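You operate a simulated robot arm through the tools that you are given. There is no shell and no other tool. Be economical: measure what you need, move in short steps, check, and stop when the job is done.

You are at the controls of a simulated robot arm. One attempt, no reset.

JOB
Press block 65 in the vacuum press at 0.6 bar.
Fine: lid shut, both latches on; leave the pump running, dial and valve as set.

Only the result counts: the job must be done as asked and must still hold three seconds after the hand-in. Knocking over, shifting, dropping, spilling or breaking anything else fails it. Lids that push on must go on centred and level and be pressed home; caps that screw on are set level and turned clockwise until they are tight.

ROBOT AND FRAMES
A 7-joint arm with a two-finger parallel gripper, fixed in place. Base frame: the origin is at the foot of the arm, x ahead of it, y to its left, z up. Readings come in mm, degrees, newtons and seconds.
With the tool pointing down near the work surface it reaches from about 300 to 700 mm from the base axis. Its first joint turns from -66.0 to 66.0 degrees. Payload 1.57 kg.
The TCP is the grasp point between the finger pads, 30 mm short of the fingertips. In the tool frame z runs along the fingers and y along their closing line. The gripper opens to 110 mm. The fingers are 24 mm wide and 12 mm thick; the gripper's body (48 by 112 mm) begins 78 mm behind the TCP.
Orientation is that of the tool frame in the base frame, as [roll, pitch, yaw] about the fixed x, y, z axes, in that order (R = Rz(yaw) Ry(pitch) Rx(roll)). With the fingers straight down and closing along the base's y, the tool's x points along the base's -x, its y along +y and its z along -z.

CONTROLS
- The arm moves only by the tool nudge_tool. Its argument "targets" is a list of rows, each a list of 7 numbers: the shift along the base's x, y, z in units of 100 mm (1.0 is 100 mm), then the turn, a rotation vector about the base's x, y, z in units of 45 degrees (1.0 is 45 degrees), then the gripper command, from -1 (fully open) to 1 (shut), values between in proportion. In form: [[x, y, z, wx, wy, wz, jaw], ...]. A call has 1 to 20 rows; each row is the pose to reach, as a shift and turn from the pose commanded when the call began. A call with a number of a shift or a turn outside -1 to 1 is refused whole. A row lasts 0.2 s, in which the tool goes at most 50 mm and 8.6 degrees; a call with a longer step from one row to the next is refused whole, and so is a gripper value outside its range. Where a pose cannot be reached the arm comes as near as it can. A force on the tool above 70 N (or 10 N above the force at the start of the call, whichever is more), or a blocked arm, ends the call early, and 0.2 s more pass. Each finger travels about 108 mm/s and halts on what it meets, pressing with about 32 N; the grip force reading is that of the motor and also rises with nothing between the fingers. The clock runs only during rows and for 0.2 s after the last one: add rows that repeat a pose to give the fingers time. It gives the time, the measured TCP pose, the force on the tool (base axes), the opening and the grip force at its end, in the units of the frame above (readings bear some noise), with the torque about the TCP (base axes, N m) and any sound that the robot's microphone picked up.
- Cameras (640 x 400 px; columns grow to the right, rows downward): "scene" is fixed at [161.5, -403.4, 1414.8]; the picture's right is [0.77, -0.64, 0.00], its down [-0.33, -0.39, -0.86] and it looks along [0.55, 0.66, -0.51] (base axes); focal length 214 px, centre (320, 200). "wrist" rides on the gripper at [70, 16, -141] in the tool frame; the picture's right is [-0.23, 0.97, 0.00], its down [-0.86, -0.20, -0.48] and it looks along [-0.47, -0.11, 0.88] (tool axes); focal length 222 px, centre (320, 200).
- grab_frame(camera): a new picture of that camera. It takes no simulated time.
- point_at(camera, pixels): for up to 12 pixels [column, row] of the newest picture of that camera ("zoom" is the newest enlarged one), the place [x, y, z] in the base frame of the surface seen there, good to about 2 mm, but the place of the scene camera against the robot may be out by one fixed shift of up to 18 mm in any direction. It takes no simulated time.
- zoom(camera, box): a new picture of the part [left, top, right, bottom] of that camera's present view, enlarged. It takes no simulated time.
- job_done(): hands the job in; it is judged then, once.

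Work in short steps. Measure before you move; look again where a grasp or a placing could have gone wrong, and mend it. You have 80 turns and 54 pictures in all, those below and enlarged ones among them. Open the gripper and draw the arm clear of the work before you hand the job in, unless the task says otherwise; then end with one line.

The tools are called after "Call:" as a command line: name --pt "numbers of a row" for each row, then --argument value for the rest, lists and objects as JSON in quotes. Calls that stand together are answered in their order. nudge_tool: Moves the arm, as the interface text tells. Its arguments: {"type":"object","properties":{"targets":{"type":"array"}},"required":["targets"]} The other tools are called the same way: grab_frame (camera) takes a picture; point_at (camera, pixels) gives the place of the surface under pixels of a picture; zoom (camera, box) takes an enlarged picture of a part of a camera's view; job_done () hands the job in.

At the start:

```text
time: 0.0
eef_pos: [360.8, -3.7, 1282.1]
ee_rot: [180.0, 0.0, 180.0]
contact_force: [-0.4, 1.3, -1.0]
ft_torque: [-0.05, 0.02, 0.0]
finger_gap: 110.1
grip_force: 0.1
```

scene: 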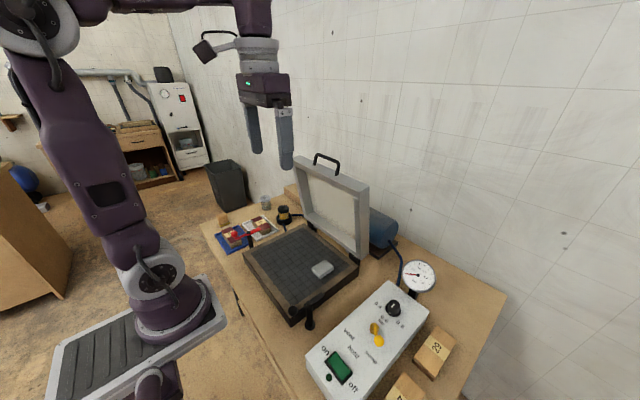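
wrist: 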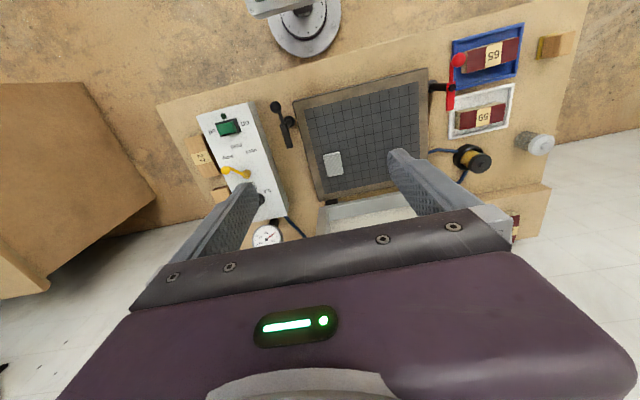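

The wrist view shows block 65 in the blue tray (490,55), the press, and the control box (240,150). I zoom in for details.

Call:
zoom --camera "scene" --box '[290, 250, 490, 400]'

Call:
zoom --camera "scene" --box '[200, 150, 400, 330]'

Call:
zoom --camera "wrist" --box '[400, 10, 600, 200]'

Call:
zoom --camera "wrist" --box '[170, 70, 350, 260]'

```text
2.67 times, centred on (390, 325) of scene
```

zoom: 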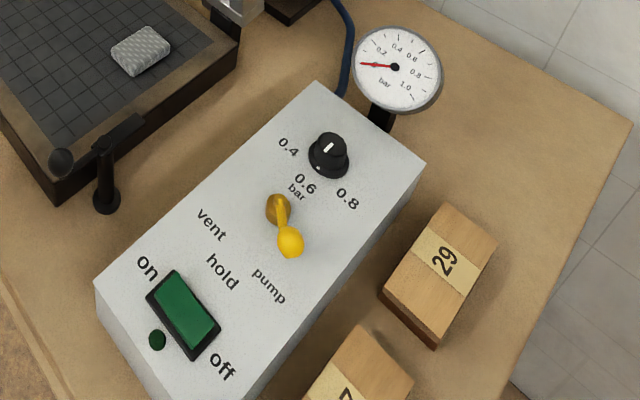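

```text
2.22 times, centred on (300, 240) of scene
```

zoom: 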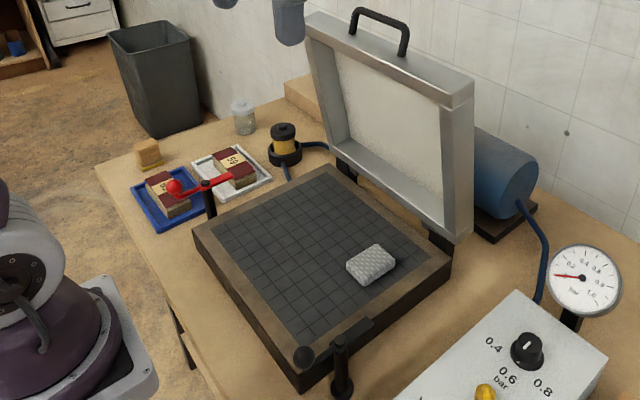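

```text
2.11 times, centred on (500, 105) of wrist
```

zoom: 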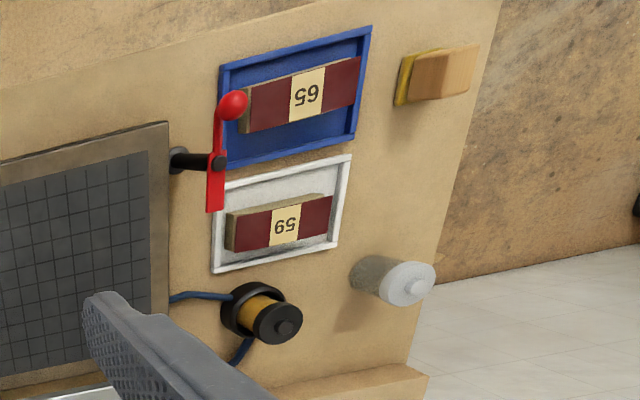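

```text
2.11 times, centred on (260, 165) of wrist
```

zoom: 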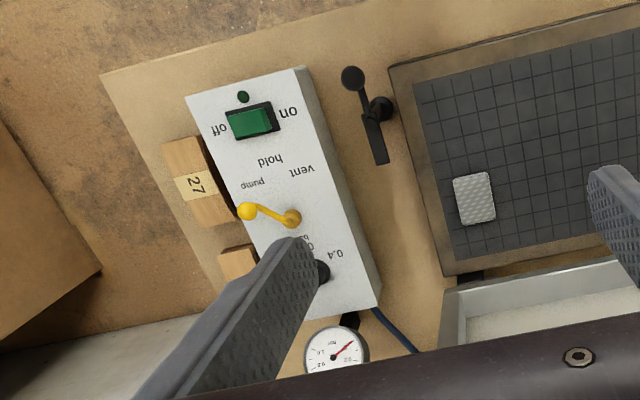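

Now I measure key points with the wrist camera and get coordinates for everything.

Call:
grab_frame --camera "wrist"

Call:
point_at --camera "wrist" --pixels '[[295, 105], [427, 70], [322, 203], [333, 164], [457, 60], [450, 105], [275, 107], [288, 125], [290, 147], [226, 170], [245, 174], [493, 54]]'

Call:
point_at --camera "scene" --pixels '[[326, 158], [340, 160], [316, 156], [234, 234], [277, 215], [322, 268], [393, 305], [379, 340], [375, 328], [338, 368], [420, 275], [310, 320]]'

Call:
point_at --camera "wrist" --pixels '[[475, 160], [483, 117], [512, 255], [263, 200], [450, 88], [460, 57], [437, 87], [228, 127], [197, 120], [250, 104], [556, 45], [535, 145]]'

```text
47 pictures are left
```

wrist: 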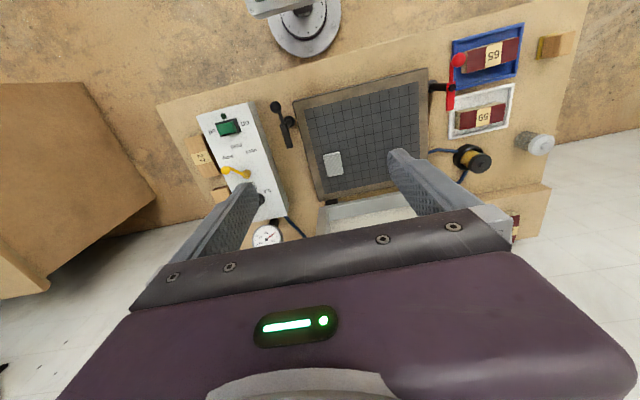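

```text
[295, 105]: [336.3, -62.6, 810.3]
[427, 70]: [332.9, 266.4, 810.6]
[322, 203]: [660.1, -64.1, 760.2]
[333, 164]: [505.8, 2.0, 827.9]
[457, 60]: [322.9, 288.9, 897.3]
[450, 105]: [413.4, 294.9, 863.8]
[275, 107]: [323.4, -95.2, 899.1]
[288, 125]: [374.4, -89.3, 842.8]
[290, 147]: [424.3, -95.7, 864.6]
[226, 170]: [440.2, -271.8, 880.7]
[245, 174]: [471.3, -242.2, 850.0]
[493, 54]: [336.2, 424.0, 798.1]
```

```text
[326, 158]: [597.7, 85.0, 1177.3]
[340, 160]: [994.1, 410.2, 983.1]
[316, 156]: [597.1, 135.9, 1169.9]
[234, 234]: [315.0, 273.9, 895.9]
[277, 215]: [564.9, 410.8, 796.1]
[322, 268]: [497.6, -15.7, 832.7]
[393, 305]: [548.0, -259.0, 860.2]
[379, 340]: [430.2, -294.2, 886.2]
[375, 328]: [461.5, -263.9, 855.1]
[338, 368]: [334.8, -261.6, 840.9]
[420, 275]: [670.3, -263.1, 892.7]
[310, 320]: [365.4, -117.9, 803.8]
```

```text
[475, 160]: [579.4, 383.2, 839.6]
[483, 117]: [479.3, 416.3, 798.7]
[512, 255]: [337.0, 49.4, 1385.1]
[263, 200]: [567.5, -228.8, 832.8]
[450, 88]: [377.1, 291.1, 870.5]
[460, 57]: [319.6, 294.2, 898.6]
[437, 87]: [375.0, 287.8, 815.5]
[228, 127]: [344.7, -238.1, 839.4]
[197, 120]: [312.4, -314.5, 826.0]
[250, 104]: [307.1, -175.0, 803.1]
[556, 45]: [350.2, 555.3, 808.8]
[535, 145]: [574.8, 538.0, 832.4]
```

Red/black knobs and panel are located (scene offset ≈ +8,+18,-5). Gripper is in free air; I move toward the panel in two calls for a closer view.

Call:
nudge_tool --pt "0 -0.35 -0.33 0 0 0 -1" --pt "0 -0.7 -0.66 0 0 0 -1" --pt "0 -1 -1 0 0 0 -1"

Call:
nudge_tool --pt "0 -0.35 -0.33 0 0 0 -1" --pt "0 -0.7 -0.66 0 0 0 -1" --pt "0 -1 -1 0 0 0 -1"

Call:
grab_frame --camera "wrist"

```text
time: 0.8
eef_pos: [361.0, -104.6, 1182.2]
ee_rot: [179.9, 0.0, 180.0]
contact_force: [0.6, 0.4, 0.3]
ft_torque: [0.02, 0.03, 0.03]
finger_gap: 109.9
grip_force: 0.1
```

```text
time: 1.6
eef_pos: [360.7, -204.0, 1082.7]
ee_rot: [180.0, -0.1, -180.0]
contact_force: [0.7, -0.4, -0.4]
ft_torque: [0.0, 0.05, 0.0]
finger_gap: 109.8
grip_force: 0.0
```

```text
46 pictures are left
```

wrist: 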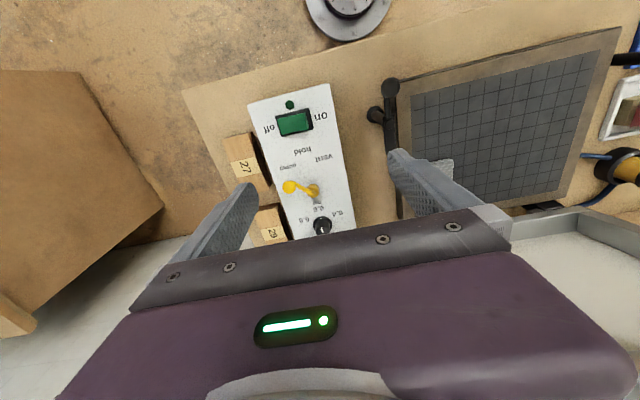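

The panel is now close at (305,160); I zoom on it to read dial, valve and rocker.

Call:
zoom --camera "wrist" --box '[250, 80, 370, 250]'

Call:
point_at --camera "wrist" --pixels '[[294, 122], [282, 124], [306, 121], [290, 104], [289, 187], [312, 190], [301, 188], [322, 226], [323, 218], [323, 168], [302, 151], [287, 168]]'

Call:
point_at --camera "wrist" --pixels '[[342, 212], [319, 207], [303, 219], [330, 85], [250, 103], [355, 228], [390, 87], [391, 118], [375, 116], [389, 150], [455, 160], [410, 80]]'

```text
2.35 times, centred on (310, 165) of wrist
```

zoom: 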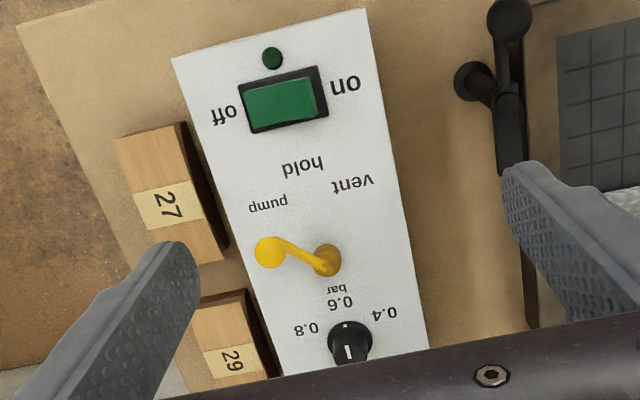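

```text
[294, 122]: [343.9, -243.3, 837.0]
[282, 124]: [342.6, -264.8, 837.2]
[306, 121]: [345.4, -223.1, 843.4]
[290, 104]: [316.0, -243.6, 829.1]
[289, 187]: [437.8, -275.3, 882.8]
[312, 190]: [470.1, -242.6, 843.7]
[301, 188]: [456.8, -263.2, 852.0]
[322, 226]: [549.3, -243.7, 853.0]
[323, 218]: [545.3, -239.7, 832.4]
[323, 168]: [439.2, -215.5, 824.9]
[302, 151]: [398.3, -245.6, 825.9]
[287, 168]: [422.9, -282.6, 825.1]
```

```text
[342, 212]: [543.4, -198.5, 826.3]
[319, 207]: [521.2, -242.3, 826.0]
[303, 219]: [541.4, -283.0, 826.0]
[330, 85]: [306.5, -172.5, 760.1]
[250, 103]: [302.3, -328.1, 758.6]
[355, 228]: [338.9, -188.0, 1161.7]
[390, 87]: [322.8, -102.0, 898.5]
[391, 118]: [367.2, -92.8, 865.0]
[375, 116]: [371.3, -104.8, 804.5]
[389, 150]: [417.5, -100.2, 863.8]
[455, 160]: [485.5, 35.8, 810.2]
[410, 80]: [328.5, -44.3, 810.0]
```

Valve lever already points at "pump", rocker's off side is down, dial unclear. I zoom tight on the dial in both views.

Call:
zoom --camera "scene" --box '[370, 285, 420, 325]'

Call:
zoom --camera "wrist" --box '[297, 198, 347, 240]'

```text
10.00 times, centred on (395, 305) of scene
```

zoom: 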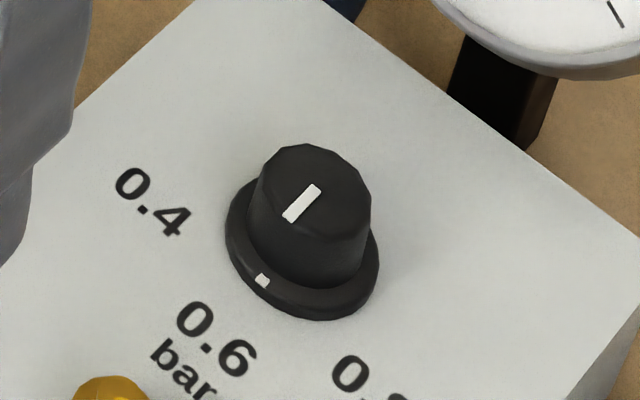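

```text
9.52 times, centred on (322, 219) of wrist
```

zoom: 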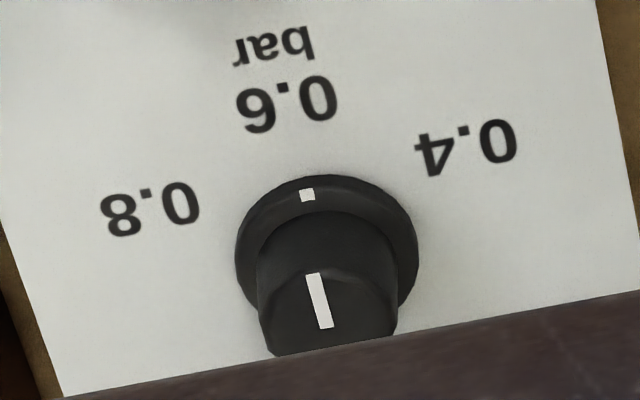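

Dial mark is already at 0.6 and valve at pump, so only the rocker needs switching later. I move left to view the bed and then block 65.

Call:
nudge_tool --pt "0 0.45 0 0 0 0 -1" --pt "0 0.9 0 0 0 0 -1" --pt "0 1 0 0 0 0 -1"

Call:
nudge_tool --pt "0 0.45 0 0 0 0 -1" --pt "0 0.9 0 0 0 0 -1" --pt "0 1 0 0 0 0 -1"

Call:
nudge_tool --pt "0 0.45 0 0 0 0 -1" --pt "0 0.9 0 0 0 0 -1" --pt "0 1 0 0 0 0 -1"

Call:
grab_frame --camera "wrist"

```text
time: 2.4
eef_pos: [360.1, -104.3, 1081.9]
ee_rot: [180.0, 0.0, 180.0]
contact_force: [-0.1, 0.3, -0.3]
ft_torque: [0.01, 0.01, 0.03]
finger_gap: 109.9
grip_force: 0.1
```

```text
time: 3.2
eef_pos: [360.9, -3.5, 1081.5]
ee_rot: [-179.9, 0.0, -179.9]
contact_force: [-0.4, -0.4, -0.3]
ft_torque: [0.01, -0.03, -0.01]
finger_gap: 109.9
grip_force: 0.1
```

```text
time: 4.0
eef_pos: [362.0, 96.5, 1082.2]
ee_rot: [180.0, 0.0, -180.0]
contact_force: [0.8, -0.3, -0.5]
ft_torque: [-0.01, 0.03, 0.01]
finger_gap: 109.8
grip_force: 0.1
```

```text
42 pictures are left
```

wrist: 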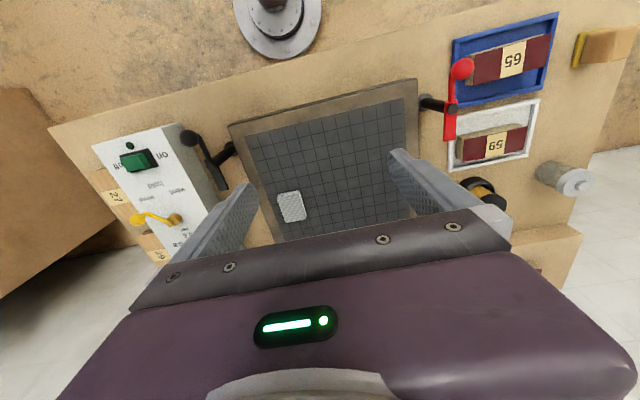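

I zoom on the pad/bed and on the trays with the red latch, and measure them.

Call:
zoom --camera "wrist" --box '[420, 10, 600, 220]'

Call:
point_at --camera "wrist" --pixels '[[291, 206], [279, 196], [304, 219], [228, 125], [416, 80], [250, 140], [403, 100], [280, 238], [330, 160], [415, 130], [415, 215], [245, 152]]'

Call:
point_at --camera "wrist" --pixels '[[474, 53], [549, 35], [547, 62], [473, 83], [513, 57], [469, 52], [456, 138], [526, 125], [462, 69], [449, 104], [449, 137], [425, 103]]'

Call:
zoom --camera "wrist" --box '[225, 80, 425, 245]'

```text
1.90 times, centred on (510, 115) of wrist
```

zoom: 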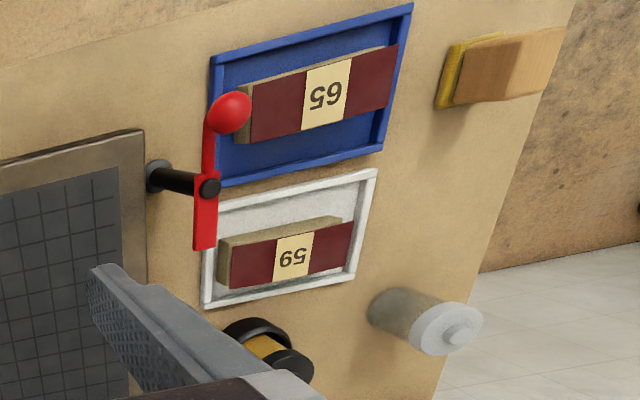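

```text
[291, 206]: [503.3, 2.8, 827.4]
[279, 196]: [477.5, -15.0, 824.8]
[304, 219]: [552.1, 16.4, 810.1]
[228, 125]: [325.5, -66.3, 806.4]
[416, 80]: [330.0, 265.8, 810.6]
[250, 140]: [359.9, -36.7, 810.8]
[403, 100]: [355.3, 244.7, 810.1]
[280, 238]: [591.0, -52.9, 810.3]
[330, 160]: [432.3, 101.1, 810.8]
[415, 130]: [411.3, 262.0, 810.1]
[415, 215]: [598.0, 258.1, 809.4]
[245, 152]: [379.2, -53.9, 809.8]
```

```text
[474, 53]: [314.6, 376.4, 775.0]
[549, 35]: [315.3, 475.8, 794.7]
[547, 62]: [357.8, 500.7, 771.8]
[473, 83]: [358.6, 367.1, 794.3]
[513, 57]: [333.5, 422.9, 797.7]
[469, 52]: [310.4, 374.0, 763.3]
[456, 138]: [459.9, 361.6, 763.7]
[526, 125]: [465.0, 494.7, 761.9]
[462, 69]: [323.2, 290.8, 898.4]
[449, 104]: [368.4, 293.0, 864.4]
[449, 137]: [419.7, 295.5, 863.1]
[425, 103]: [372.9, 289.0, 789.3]
```

```text
2.42 times, centred on (325, 162) of wrist
```

zoom: 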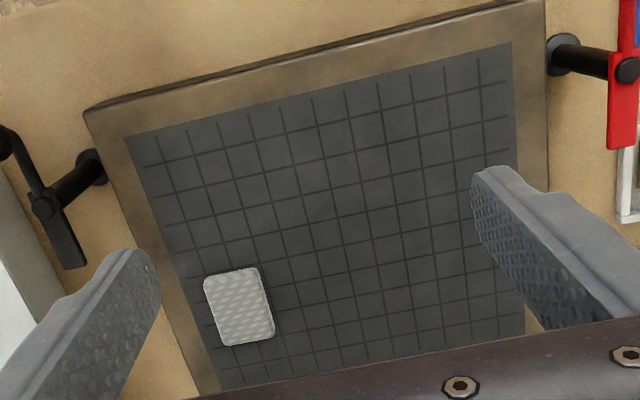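

Pad at (503,3) sits like a breather on the bed; I'll leave it and put the block at the bed centre. Block 65 centre ≈ (337,422), top z 797, long along y. I go there, turning the gripper +90° so it closes along x.

Call:
nudge_tool --pt "0 0.17 0 0 0 0.17 -1" --pt "0 0.34 0 0 0 0.34 -1" --pt "0 0.51 0 0 0 0.51 -1" --pt "0 0.68 0 0 0 0.68 -1" --pt "0 0.85 0 0 0 0.85 -1" --pt "0 1 0 0 0 1 -1"

Call:
nudge_tool --pt "0 0.17 0 0 0 0.17 -1" --pt "0 0.34 0 0 0 0.34 -1" --pt "0 0.51 0 0 0 0.51 -1" --pt "0 0.68 0 0 0 0.68 -1" --pt "0 0.85 0 0 0 0.85 -1" --pt "0 1 0 0 0 1 -1"

Call:
nudge_tool --pt "-0.1 0.4 -0.2 0 0 0 -1" --pt "-0.2 0.8 -0.4 0 0 0 -1" --pt "-0.25 1 -0.7 0 0 0 -1" --pt "-0.25 1 -0.9 0 0 0 -1"

Call:
grab_frame --camera "wrist"

```text
time: 5.4
eef_pos: [360.6, 196.5, 1082.2]
ee_rot: [-179.9, 0.0, -135.0]
contact_force: [0.5, 0.3, -0.2]
ft_torque: [-0.01, 0.02, -0.01]
finger_gap: 110.0
grip_force: 0.1
```

```text
time: 6.8
eef_pos: [361.1, 296.9, 1082.5]
ee_rot: [-180.0, -0.1, -89.9]
contact_force: [-0.7, 0.7, 0.1]
ft_torque: [-0.02, 0.03, 0.03]
finger_gap: 109.9
grip_force: 0.0
```

```text
time: 7.8
eef_pos: [335.1, 397.1, 992.0]
ee_rot: [179.9, 0.0, -90.1]
contact_force: [-0.1, -0.1, 0.5]
ft_torque: [-0.03, 0.01, -0.03]
finger_gap: 109.8
grip_force: 0.1
```

```text
39 pictures are left
```

wrist: 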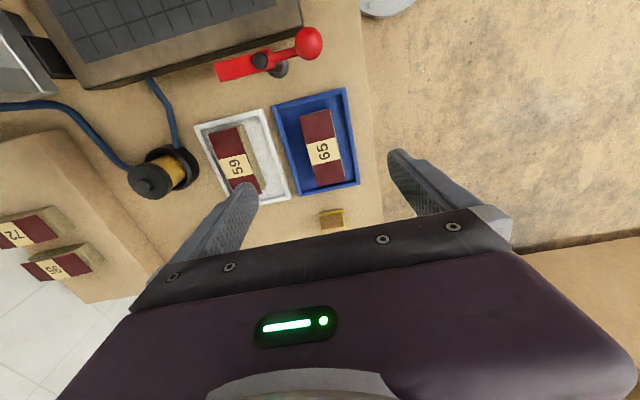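

Block 65 is at (322,148) in the wrist view. I zoom in and measure its corners and the tray rim.

Call:
zoom --camera "wrist" --box '[265, 80, 375, 215]'

Call:
point_at --camera "wrist" --pixels '[[305, 113], [331, 109], [313, 187], [343, 183], [322, 149], [276, 106], [345, 89], [300, 195], [358, 183], [352, 150], [296, 150], [288, 118]]'

```text
2.96 times, centred on (320, 148) of wrist
```

zoom: 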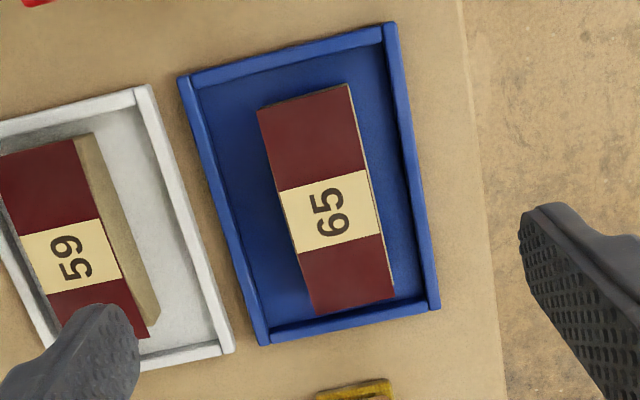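

```text
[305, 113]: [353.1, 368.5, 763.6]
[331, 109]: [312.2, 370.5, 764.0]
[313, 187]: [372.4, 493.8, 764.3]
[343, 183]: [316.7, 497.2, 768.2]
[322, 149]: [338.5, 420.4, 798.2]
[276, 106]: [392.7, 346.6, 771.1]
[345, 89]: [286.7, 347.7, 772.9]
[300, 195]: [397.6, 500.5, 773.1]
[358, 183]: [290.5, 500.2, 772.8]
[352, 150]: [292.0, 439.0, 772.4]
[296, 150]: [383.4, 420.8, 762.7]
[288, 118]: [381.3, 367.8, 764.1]
```

I refine block corners from the enlarged picture.

Call:
point_at --camera "zoom" --pixels '[[263, 116], [344, 90], [389, 294], [319, 308], [285, 192], [366, 172], [377, 232], [300, 250], [310, 104], [355, 302], [325, 205], [450, 200]]'

```text
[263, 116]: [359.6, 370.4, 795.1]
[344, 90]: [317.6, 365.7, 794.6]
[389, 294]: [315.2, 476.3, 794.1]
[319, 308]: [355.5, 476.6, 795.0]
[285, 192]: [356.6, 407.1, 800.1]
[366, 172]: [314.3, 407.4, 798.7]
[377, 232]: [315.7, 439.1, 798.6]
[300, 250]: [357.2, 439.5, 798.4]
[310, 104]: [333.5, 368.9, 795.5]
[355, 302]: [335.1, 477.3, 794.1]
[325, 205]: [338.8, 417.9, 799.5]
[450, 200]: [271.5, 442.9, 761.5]
```

Block centre (336.5,422.5), top 798, width ~43; tray rim 772. I descend with a 60 mm opening to TCP z≈806, then close.

Call:
nudge_tool --pt "0.01 0.13 -0.4 0 0 0 -0.09" --pt "0.015 0.255 -0.8 0 0 0 -0.09" --pt "0.015 0.255 -1 0 0 0 -0.09"

Call:
nudge_tool --pt "0 0 -0.3 0 0 0 -0.09" --pt "0 0 -0.6 0 0 0 -0.09" --pt "0 0 -0.86 0 0 0 -0.09" --pt "0 0 -0.86 0 0 0 -0.09"

Call:
nudge_tool --pt "0 0 0 0 0 0 0.6" --pt "0 0 0 0 0 0 0.6" --pt "0 0 0 0 0 0 0.6"

```text
time: 8.6
eef_pos: [336.5, 422.0, 892.7]
ee_rot: [-180.0, 0.0, -90.0]
contact_force: [-0.5, 0.4, -0.3]
ft_torque: [0.03, 0.01, -0.01]
finger_gap: 60.1
grip_force: 0.0
```

```text
time: 9.6
eef_pos: [337.4, 421.4, 806.3]
ee_rot: [180.0, 0.0, -89.9]
contact_force: [0.2, -0.9, -0.2]
ft_torque: [-0.05, 0.01, 0.01]
finger_gap: 59.9
grip_force: 0.0
```

```text
time: 10.4
eef_pos: [338.0, 421.1, 806.1]
ee_rot: [-179.9, 0.0, -90.0]
contact_force: [0.8, -0.2, -0.3]
ft_torque: [0.05, 0.01, 0.02]
finger_gap: 47.1
grip_force: 31.9
```

Gripped (gap 47, 32 N). I lift 175 mm and carry it over the red latch toward (440,110).

Call:
nudge_tool --pt "0 0 0.2 0 0 0 0.6" --pt "0 0 0.5 0 0 0 0.6" --pt "0 0 0.8 0 0 0 0.6" --pt "0 0 1 0 0 0 0.6"

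Call:
nudge_tool --pt "0 0 0.3 0 0 0 0.6" --pt "0 0 0.6 0 0 0 0.6" --pt "0.1 -0.3 0.85 0 0 0 0.6" --pt "0.2 -0.6 0.85 0 0 0 0.6" --pt "0.3 -1 0.85 0 0 0 0.6"

Call:
nudge_tool --pt "0.1 -0.3 0 0 0 0 0.6" --pt "0.2 -0.6 0 0 0 0 0.6" --pt "0.3 -1 0 0 0 0 0.6"

Call:
nudge_tool --pt "0.15 -0.3 0 0 0 0 0.6" --pt "0.3 -0.6 0 0 0 0 0.6" --pt "0.42 -1 0 0 0 0 0.6" --pt "0.42 -1 0 0 0 0 0.6"

Call:
grab_frame --camera "wrist"

Call:
grab_frame --camera "scene"

```text
time: 11.4
eef_pos: [337.6, 422.2, 906.7]
ee_rot: [-179.9, 0.0, -89.9]
contact_force: [1.1, 0.1, -1.9]
ft_torque: [0.01, 0.02, 0.01]
finger_gap: 47.1
grip_force: 32.1
```

```text
time: 12.6
eef_pos: [368.2, 321.9, 990.1]
ee_rot: [179.9, 0.0, -89.9]
contact_force: [0.1, -0.2, -1.2]
ft_torque: [0.0, 0.03, 0.0]
finger_gap: 47.3
grip_force: 32.2
```

```text
time: 13.4
eef_pos: [398.7, 221.4, 991.9]
ee_rot: [-180.0, 0.0, -89.8]
contact_force: [-0.1, 0.4, -0.8]
ft_torque: [-0.01, 0.04, 0.0]
finger_gap: 47.2
grip_force: 32.2
```

```text
time: 14.4
eef_pos: [439.8, 121.5, 990.6]
ee_rot: [-180.0, 0.0, -90.1]
contact_force: [-0.3, 0.1, -0.9]
ft_torque: [-0.04, 0.04, 0.01]
finger_gap: 47.3
grip_force: 32.3
```

```text
37 pictures are left
```

wrist: 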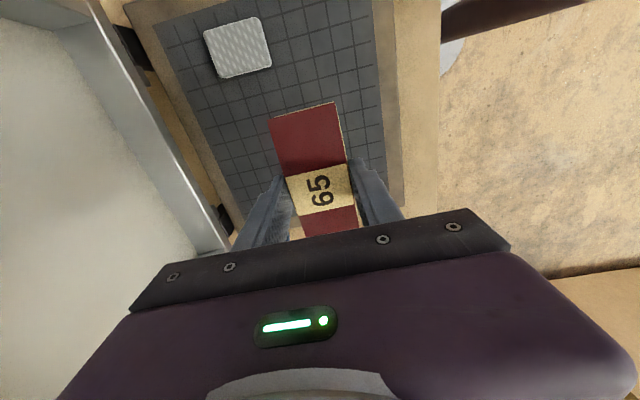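

```text
36 pictures are left
```

scene: 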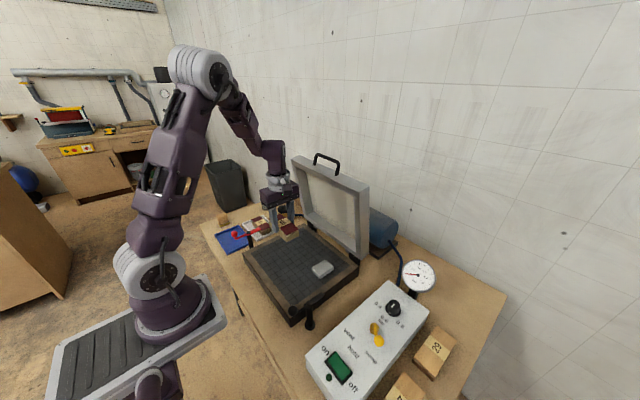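

Block held well over empty bed area. Bed at z 810 means TCP ≈ 853 at touch-down; I lower to ~856, then to contact.

Call:
nudge_tool --pt "0 -0.05 -0.35 0 0 0 0.6" --pt "0 -0.1 -0.7 0 0 0 0.6" --pt "0 -0.1 -1 0 0 0 0.6"

Call:
nudge_tool --pt "0 0 -0.2 0 0 0 0.6" --pt "0 0 -0.33 0 0 0 0.6" --pt "0 0 -0.36 0 0 0 0.6" --pt "0 0 -0.38 0 0 0 0.6"

```text
time: 15.2
eef_pos: [439.7, 111.9, 891.1]
ee_rot: [-179.9, 0.1, -90.0]
contact_force: [-1.0, 0.2, -0.5]
ft_torque: [0.01, -0.01, -0.03]
finger_gap: 47.5
grip_force: 32.6
```

```text
time: 16.2
eef_pos: [439.9, 112.5, 853.9]
ee_rot: [180.0, 0.2, -90.0]
contact_force: [0.2, -0.5, 2.2]
ft_torque: [0.18, 0.1, -0.01]
finger_gap: 47.3
grip_force: 32.0
```

Contact at z 853.9. I release and rise.

Call:
nudge_tool --pt "0 0 0 0 0 0 -0.1" --pt "0 0 0 0 0 0 -0.1" --pt "0 0 0.15 0 0 0 -0.1" --pt "0 0 0.5 0 0 0 -0.1" --pt "0 0 0.95 0 0 0 -0.1"

Call:
nudge_tool --pt "0 0 0.4 0 0 0 -0.1" --pt "0 0 0.8 0 0 0 -0.1" --pt "0 0 1 0 0 0 -0.1"

Call:
nudge_tool --pt "0 0 0.4 0 0 0 -0.1" --pt "0 0 0.8 0 0 0 -0.1" --pt "0 0 1 0 0 0 -0.1"

Call:
nudge_tool --pt "0 0 0.4 0 0 0 -0.1" --pt "0 0 0.8 0 0 0 -0.1" --pt "0 0 1 0 0 0 -0.1"

Call:
grab_frame --camera "wrist"

Call:
grab_frame --camera "scene"

Call:
zoom --camera "scene" --box '[270, 140, 390, 270]'

```text
time: 17.4
eef_pos: [438.4, 112.6, 949.1]
ee_rot: [179.9, 0.0, -89.9]
contact_force: [-0.4, -0.2, -0.1]
ft_torque: [0.02, 0.03, -0.02]
finger_gap: 60.4
grip_force: 0.1
```

```text
time: 18.2
eef_pos: [437.9, 112.5, 1048.7]
ee_rot: [179.9, 0.1, -90.0]
contact_force: [0.1, -0.9, 0.6]
ft_torque: [0.0, 0.02, -0.01]
finger_gap: 60.4
grip_force: 0.2
```

```text
time: 19.0
eef_pos: [438.8, 112.7, 1149.0]
ee_rot: [-180.0, 0.0, -90.1]
contact_force: [0.0, -0.8, 0.7]
ft_torque: [-0.03, 0.0, 0.0]
finger_gap: 60.3
grip_force: 0.1
```

```text
time: 19.8
eef_pos: [439.0, 113.0, 1249.3]
ee_rot: [180.0, 0.0, -90.0]
contact_force: [-0.5, 0.1, 0.6]
ft_torque: [-0.01, -0.04, 0.03]
finger_gap: 60.4
grip_force: 0.1
```

```text
35 pictures are left
```

wrist: 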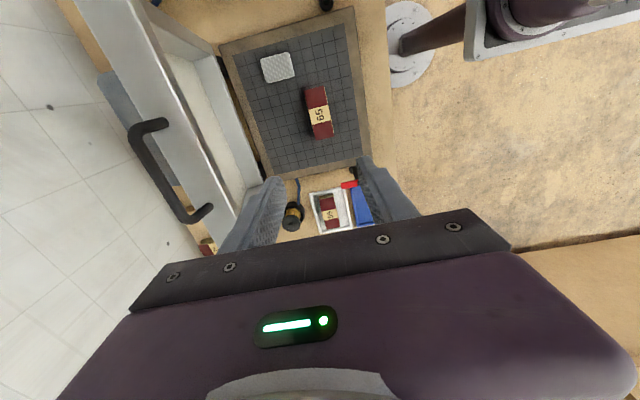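

```text
34 pictures are left
```

scene: 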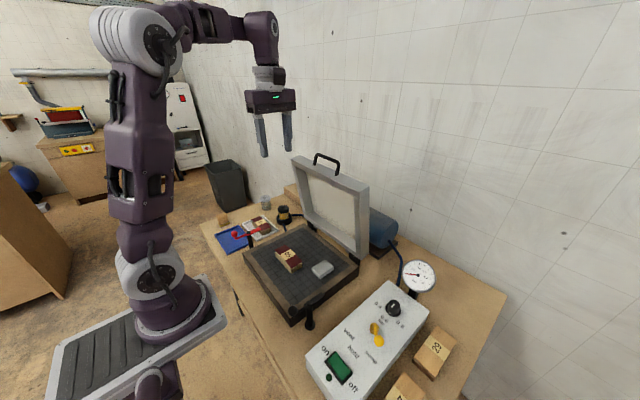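

```text
3.08 times, centred on (330, 205) of scene
```

zoom: 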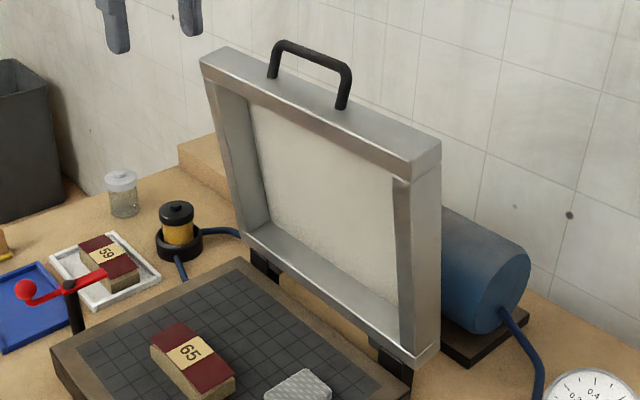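

Block stands on the bed, label up. Now I measure the lid handle and edges in the wrist picture (handle around (160,175)).

Call:
point_at --camera "wrist" --pixels '[[135, 130], [150, 170], [180, 212], [162, 122], [206, 210], [155, 60], [190, 130], [210, 180], [200, 60], [265, 180], [232, 200], [240, 120]]'

Call:
point_at --camera "zoom" --pixels '[[278, 44], [310, 55], [347, 70], [343, 104], [272, 75], [300, 95], [420, 160], [210, 60], [430, 340], [262, 262], [395, 355], [350, 130]]'

Call:
zoom --camera "wrist" --box '[70, 0, 290, 240]'

```text
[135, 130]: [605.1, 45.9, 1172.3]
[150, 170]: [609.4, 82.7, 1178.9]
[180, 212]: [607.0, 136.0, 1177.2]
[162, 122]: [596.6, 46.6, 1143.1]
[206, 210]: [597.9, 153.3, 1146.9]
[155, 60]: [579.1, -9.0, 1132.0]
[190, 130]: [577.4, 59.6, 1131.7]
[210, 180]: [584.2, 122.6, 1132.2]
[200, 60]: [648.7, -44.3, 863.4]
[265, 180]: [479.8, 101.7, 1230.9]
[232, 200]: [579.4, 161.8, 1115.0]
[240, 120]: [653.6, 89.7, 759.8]
```

```text
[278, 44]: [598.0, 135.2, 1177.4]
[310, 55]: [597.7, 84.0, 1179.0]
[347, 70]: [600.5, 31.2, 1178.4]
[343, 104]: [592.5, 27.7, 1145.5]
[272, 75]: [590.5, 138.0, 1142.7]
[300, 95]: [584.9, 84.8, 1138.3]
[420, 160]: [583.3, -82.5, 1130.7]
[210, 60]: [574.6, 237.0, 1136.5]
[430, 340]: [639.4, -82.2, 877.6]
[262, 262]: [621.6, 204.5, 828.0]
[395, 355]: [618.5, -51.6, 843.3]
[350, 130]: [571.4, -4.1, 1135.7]
```

```text
1.67 times, centred on (180, 120) of wrist
```

zoom: 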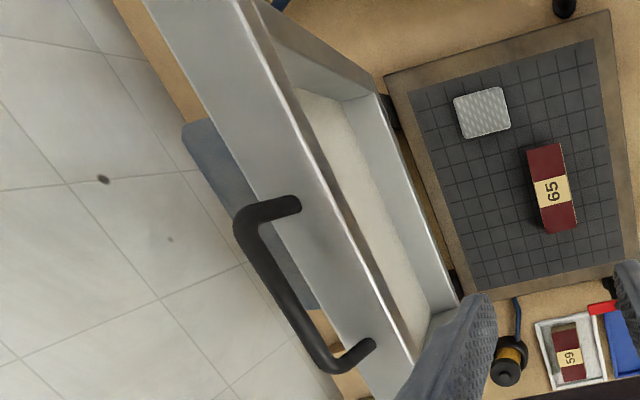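

Handle bar: centre ≈ (608,100,1172), y 46–153, lid hinge ≈ (640,·,820). I'll cage the bar loosely between the fingers: first move above it with 60 mm opening.

Call:
nudge_tool --pt "0.4 -0.05 0 0 0 0 -0.1" --pt "0.8 -0.1 0 0 0 0 -0.1" --pt "1 -0.13 0 0 0 0 -0.1"

Call:
nudge_tool --pt "0.4 0 0 0 0 0 -0.1" --pt "0.69 0 0 0 0 0 -0.1" --pt "0.69 0 -0.3 0 0 0 -0.1"

Call:
grab_frame --camera "wrist"

```text
time: 20.6
eef_pos: [538.5, 98.2, 1248.1]
ee_rot: [180.0, 0.0, -89.9]
contact_force: [0.0, 0.0, -0.6]
ft_torque: [0.01, 0.0, 0.02]
finger_gap: 60.6
grip_force: 0.0
```

```text
time: 21.4
eef_pos: [583.2, 103.9, 1211.5]
ee_rot: [-179.9, -0.1, -89.9]
contact_force: [-0.1, 0.5, -0.4]
ft_torque: [0.01, 0.02, -0.01]
finger_gap: 60.6
grip_force: 0.0
out of reach, approached as far as the arm can: row 1, 2, 3
```

```text
31 pictures are left
```

wrist: 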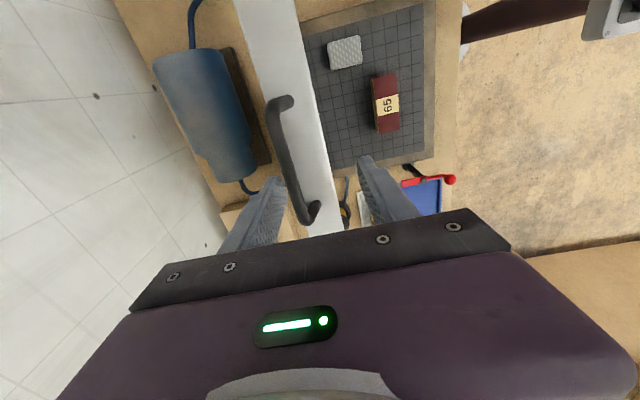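

Vertical tool is out of reach here (stopped at x 583). I'll back off and tilt the fingers 30° forward to gain reach.

Call:
nudge_tool --pt "-0.2 0 0.3 0 0 0 -0.1" --pt "-0.35 0 0.3 0 -0.17 0 -0.1" --pt "-0.35 0 0.3 0 -0.34 0 -0.1" --pt "-0.35 0 0.3 0 -0.51 0 -0.1" --pt "-0.35 0 0.3 0 -0.667 0 -0.1" --pt "-0.35 0 0.3 0 -0.667 0 -0.1"

Call:
grab_frame --camera "wrist"

```text
time: 22.8
eef_pos: [547.2, 103.2, 1241.1]
ee_rot: [-149.9, -0.1, -90.1]
contact_force: [-0.1, 0.2, -0.1]
ft_torque: [0.0, 0.0, -0.03]
finger_gap: 60.6
grip_force: 0.1
```

```text
30 pictures are left
```

wrist: 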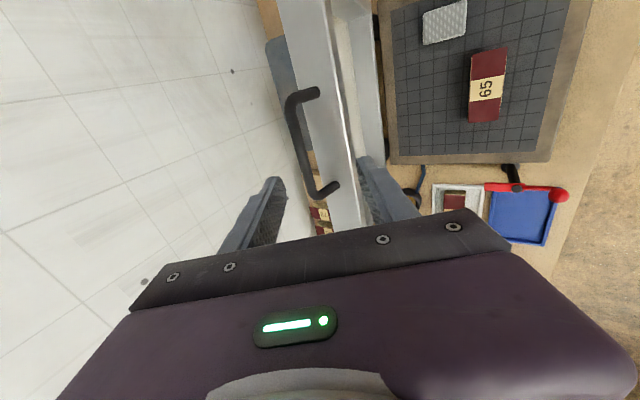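

Now tilted correctly. I line up with the bar and slide in along the tool axis to TCP ≈ (602,100,1182).

Call:
nudge_tool --pt "0.25 -0.03 -0.07 0 0 0 -0.1" --pt "0.4 -0.03 -0.33 0 0 0 -0.1" --pt "0.55 -0.03 -0.59 0 0 0 -0.1" --pt "0.55 -0.03 -0.59 0 0 0 -0.1"

Call:
grab_frame --camera "wrist"

Call:
zoom --camera "scene" --box '[270, 120, 370, 190]'

```text
time: 23.8
eef_pos: [603.6, 100.6, 1181.4]
ee_rot: [-150.0, 0.0, -90.0]
contact_force: [-0.9, -0.6, -0.2]
ft_torque: [0.0, 0.01, 0.0]
finger_gap: 60.5
grip_force: 0.0
```

```text
29 pictures are left
```

wrist: 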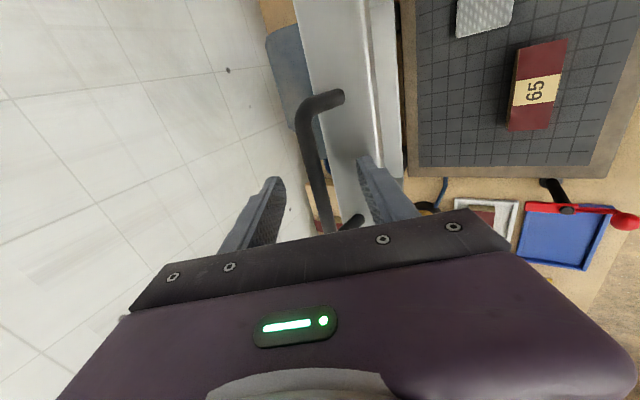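

```text
5.71 times, centred on (320, 155) of scene
```

zoom: 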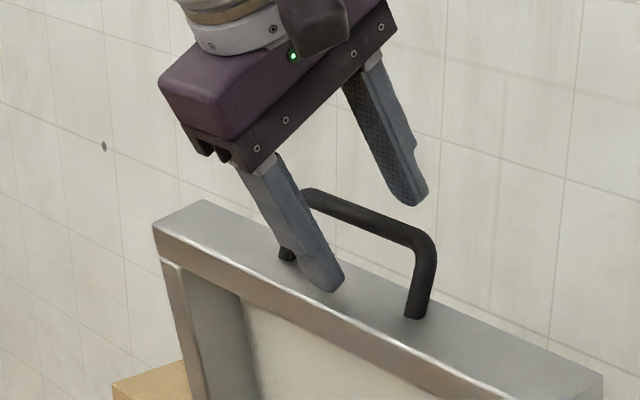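

The fingers straddle the bar. I narrow to about 20 mm to cage it.

Call:
nudge_tool --pt "0 0 0 0 0 0 0.3" --pt "0 0 0 0 0 0 0.64" --pt "0 0 0 0 0 0 0.64"

Call:
zoom --camera "scene" --box '[270, 120, 370, 190]'

```text
time: 24.6
eef_pos: [602.3, 99.9, 1182.4]
ee_rot: [-150.0, -0.1, -90.0]
contact_force: [0.2, 0.8, 1.2]
ft_torque: [-0.02, 0.01, -0.04]
finger_gap: 19.6
grip_force: 0.0
```

```text
5.71 times, centred on (320, 155) of scene
```

zoom: 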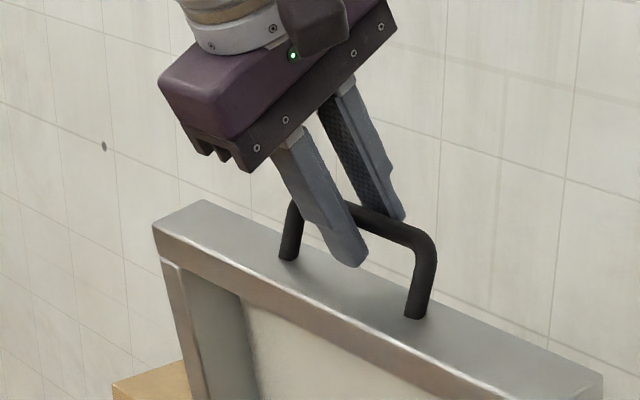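

Caged at 19.6 mm gap. I start pulling the lid forward along the arc about the hinge.

Call:
nudge_tool --pt "-0.12 0 -0.015 0 0 0 0.64" --pt "-0.24 0 -0.033 0 0 0 0.64" --pt "-0.36 0 -0.053 0 0 0 0.64" --pt "-0.475 0 -0.077 0 0 0 0.64" --pt "-0.6 0 -0.11 0 0 0 0.64" --pt "-0.71 0 -0.143 0 0 0 0.64" --pt "-0.83 0 -0.18 0 0 0 0.64" --pt "-0.947 0 -0.223 0 0 0 0.64"

Call:
zoom --camera "scene" --box '[240, 120, 400, 260]'

```text
time: 26.4
eef_pos: [508.8, 100.4, 1160.8]
ee_rot: [-150.0, 0.0, -90.0]
contact_force: [1.1, -0.5, 0.4]
ft_torque: [0.01, -0.01, -0.01]
finger_gap: 20.8
grip_force: 1.1
```

```text
2.86 times, centred on (320, 190) of scene
```

zoom: 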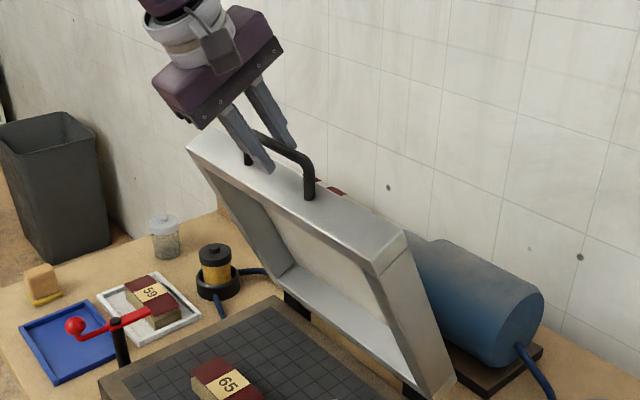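

The lid follows smoothly with almost no force. I continue the arc, easing the tool back to vertical.

Call:
nudge_tool --pt "-0.115 0 -0.047 0 0.028 0 0.64" --pt "-0.23 0 -0.098 0 0.055 0 0.64" --pt "-0.34 0 -0.15 0 0.083 0 0.64" --pt "-0.445 0 -0.206 0 0.11 0 0.64" --pt "-0.55 0 -0.268 0 0.138 0 0.64" --pt "-0.65 0 -0.333 0 0.166 0 0.64" --pt "-0.75 0 -0.4 0 0.194 0 0.64" --pt "-0.85 0 -0.47 0 0.222 0 0.64"

Call:
nudge_tool --pt "-0.095 0 -0.075 0 0.033 0 0.64" --pt "-0.186 0 -0.153 0 0.067 0 0.64" --pt "-0.275 0 -0.235 0 0.1 0 0.64" --pt "-0.361 0 -0.32 0 0.133 0 0.64" --pt "-0.444 0 -0.408 0 0.167 0 0.64" --pt "-0.523 0 -0.499 0 0.2 0 0.64" --pt "-0.6 0 -0.593 0 0.233 0 0.64" --pt "-0.672 0 -0.69 0 0.267 0 0.64"

Call:
zoom --camera "scene" --box '[200, 120, 400, 290]'

```text
time: 28.2
eef_pos: [422.9, 99.3, 1113.0]
ee_rot: [-160.1, -0.1, -90.0]
contact_force: [0.7, -0.8, 0.4]
ft_torque: [-0.04, -0.01, -0.05]
finger_gap: 20.6
grip_force: 0.1
```

```text
time: 30.0
eef_pos: [356.1, 99.5, 1042.7]
ee_rot: [-172.0, 0.1, -90.0]
contact_force: [1.3, 0.5, 0.6]
ft_torque: [0.0, -0.02, 0.0]
finger_gap: 20.8
grip_force: 0.7
```

```text
2.35 times, centred on (300, 205) of scene
```

zoom: 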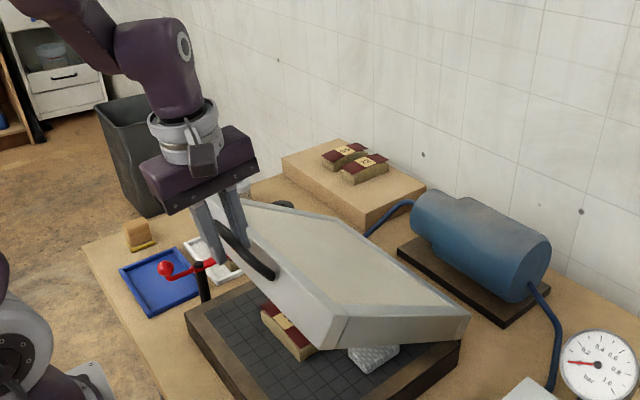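

Lid at roughly 53°; I continue down in two calls, the last one slowly to closure.

Call:
nudge_tool --pt "-0.07 0 -0.1 0 0.028 0 0.64" --pt "-0.136 0 -0.202 0 0.055 0 0.64" --pt "-0.2 0 -0.306 0 0.083 0 0.64" --pt "-0.258 0 -0.412 0 0.111 0 0.64" --pt "-0.314 0 -0.522 0 0.139 0 0.64" --pt "-0.365 0 -0.632 0 0.167 0 0.64" --pt "-0.412 0 -0.745 0 0.194 0 0.64" --pt "-0.456 0 -0.859 0 0.222 0 0.64"

Call:
nudge_tool --pt "-0.04 0 -0.116 0 0.033 0 0.64" --pt "-0.075 0 -0.233 0 0.067 0 0.64" --pt "-0.105 0 -0.353 0 0.1 0 0.64" --pt "-0.132 0 -0.473 0 0.133 0 0.64" --pt "-0.155 0 -0.595 0 0.155 0 0.64" --pt "-0.175 0 -0.716 0 0.178 0 0.64" --pt "-0.192 0 -0.84 0 0.178 0 0.64" --pt "-0.206 0 -0.963 0 0.178 0 0.64"

Call:
grab_frame --camera "scene"

Call:
zoom --camera "scene" --box '[200, 170, 400, 340]'

```text
time: 31.8
eef_pos: [310.4, 100.3, 958.5]
ee_rot: [177.9, 0.0, -90.0]
contact_force: [1.1, 0.2, 0.8]
ft_torque: [-0.02, 0.0, 0.01]
finger_gap: 21.6
grip_force: 0.5
```

```text
time: 33.6
eef_pos: [290.2, 101.3, 862.2]
ee_rot: [170.1, 0.0, -90.0]
contact_force: [1.1, -0.1, -0.4]
ft_torque: [0.05, 0.03, -0.03]
finger_gap: 20.0
grip_force: 0.0
```

```text
24 pictures are left
```

scene: 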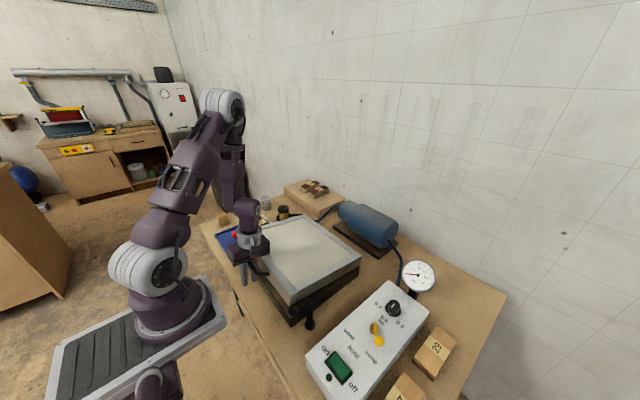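

```text
2.35 times, centred on (300, 255) of scene
```

zoom: 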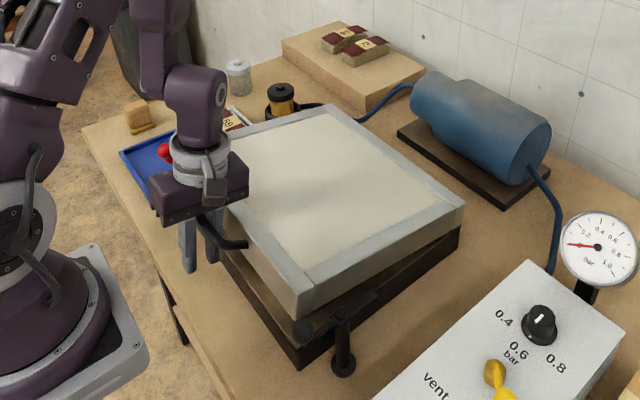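

Lid looks nearly shut; I check its top height at front and back.

Call:
point_at --camera "zoom" --pixels '[[300, 278], [445, 208], [325, 115], [308, 310], [304, 330], [240, 240], [380, 250], [350, 180], [240, 200], [375, 297], [300, 328], [335, 310]]'

```text
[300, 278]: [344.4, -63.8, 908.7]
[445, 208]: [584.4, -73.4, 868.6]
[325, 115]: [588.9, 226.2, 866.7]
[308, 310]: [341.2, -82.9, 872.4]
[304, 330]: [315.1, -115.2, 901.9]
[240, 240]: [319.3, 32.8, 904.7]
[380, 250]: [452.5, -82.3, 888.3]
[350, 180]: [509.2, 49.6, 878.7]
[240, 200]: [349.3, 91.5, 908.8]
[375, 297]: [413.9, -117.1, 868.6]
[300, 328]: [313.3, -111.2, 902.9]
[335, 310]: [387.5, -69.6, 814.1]
```

Front top z≈904 vs rear ≈862: lid still ~10° open. I open slightly, lift off the handle, and will press the front rim down from above with closed fingers.

Call:
nudge_tool --pt "0 0 0 0 0 0 0.38" --pt "0 0 0 0 0 0 0.38" --pt "0.03 0 0.15 0 0 0 0.38" --pt "0.06 0 0.35 0 0 0 0.38" --pt "0.06 0 0.7 0 0 0 0.38" --pt "0.06 0 1 0 0 0 0.38"

Call:
nudge_tool --pt "0.2 0 0 0 -0.1 0 1" --pt "0.4 0 0 0 -0.2 0 1" --pt "0.57 0 0 0 -0.222 0 1" --pt "0.57 0 0 0 -0.222 0 1"

Call:
grab_frame --camera "wrist"

```text
time: 35.0
eef_pos: [296.0, 99.1, 962.6]
ee_rot: [169.9, 0.0, -90.0]
contact_force: [0.3, -0.4, 0.5]
ft_torque: [-0.01, 0.01, 0.02]
finger_gap: 34.0
grip_force: 0.1
```

```text
time: 36.0
eef_pos: [354.0, 99.7, 961.1]
ee_rot: [-179.9, 0.0, -90.0]
contact_force: [-0.7, 0.3, -0.4]
ft_torque: [-0.01, 0.01, -0.01]
finger_gap: 0.0
grip_force: 20.8
```

```text
22 pictures are left
```

wrist: 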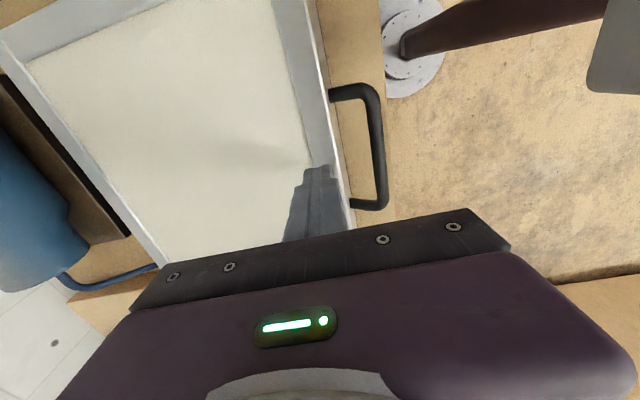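

I check the front rim position before pressing.

Call:
point_at --camera "wrist" --pixels '[[311, 120], [322, 120], [333, 150], [325, 160], [316, 155], [370, 150], [230, 150], [305, 130]]'

```text
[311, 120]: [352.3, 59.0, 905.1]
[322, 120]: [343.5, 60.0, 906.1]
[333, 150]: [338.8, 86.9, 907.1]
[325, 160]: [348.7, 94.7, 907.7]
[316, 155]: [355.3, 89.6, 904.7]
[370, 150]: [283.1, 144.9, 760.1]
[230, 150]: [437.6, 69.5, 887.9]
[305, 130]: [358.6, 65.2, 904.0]
```

Rim at z≈907, x 332–358. I press at x≈344, going down in small rows to tip z≈865 first.

Call:
nudge_tool --pt "-0.1 0 -0.1 0 0 0 1" --pt "-0.1 0 -0.2 0 0 0 1" --pt "-0.1 0 -0.28 0 0 0 1" --pt "-0.1 0 -0.36 0 0 0 1" --pt "-0.1 0 -0.44 0 0 0 1" --pt "-0.1 0 -0.52 0 0 0 1" --pt "-0.1 0 -0.6 0 0 0 1" --pt "-0.1 0 -0.66 0 0 0 1"

Call:
zoom --camera "scene" --box '[200, 170, 400, 340]'

```text
time: 37.8
eef_pos: [343.8, 100.1, 896.1]
ee_rot: [180.0, -0.1, -90.0]
contact_force: [0.2, -0.1, 0.0]
ft_torque: [0.0, 0.02, 0.01]
finger_gap: 0.1
grip_force: 21.2
```

```text
2.35 times, centred on (300, 255) of scene
```

zoom: 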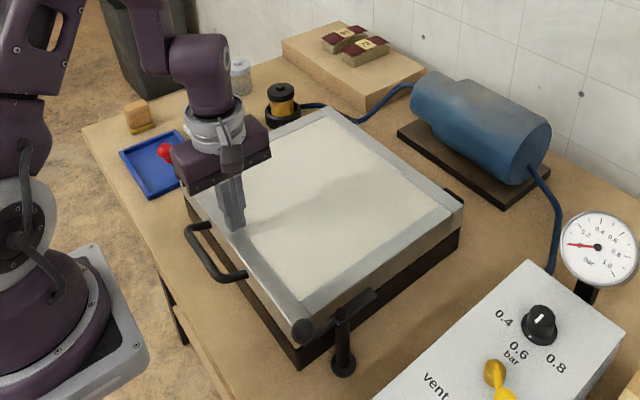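

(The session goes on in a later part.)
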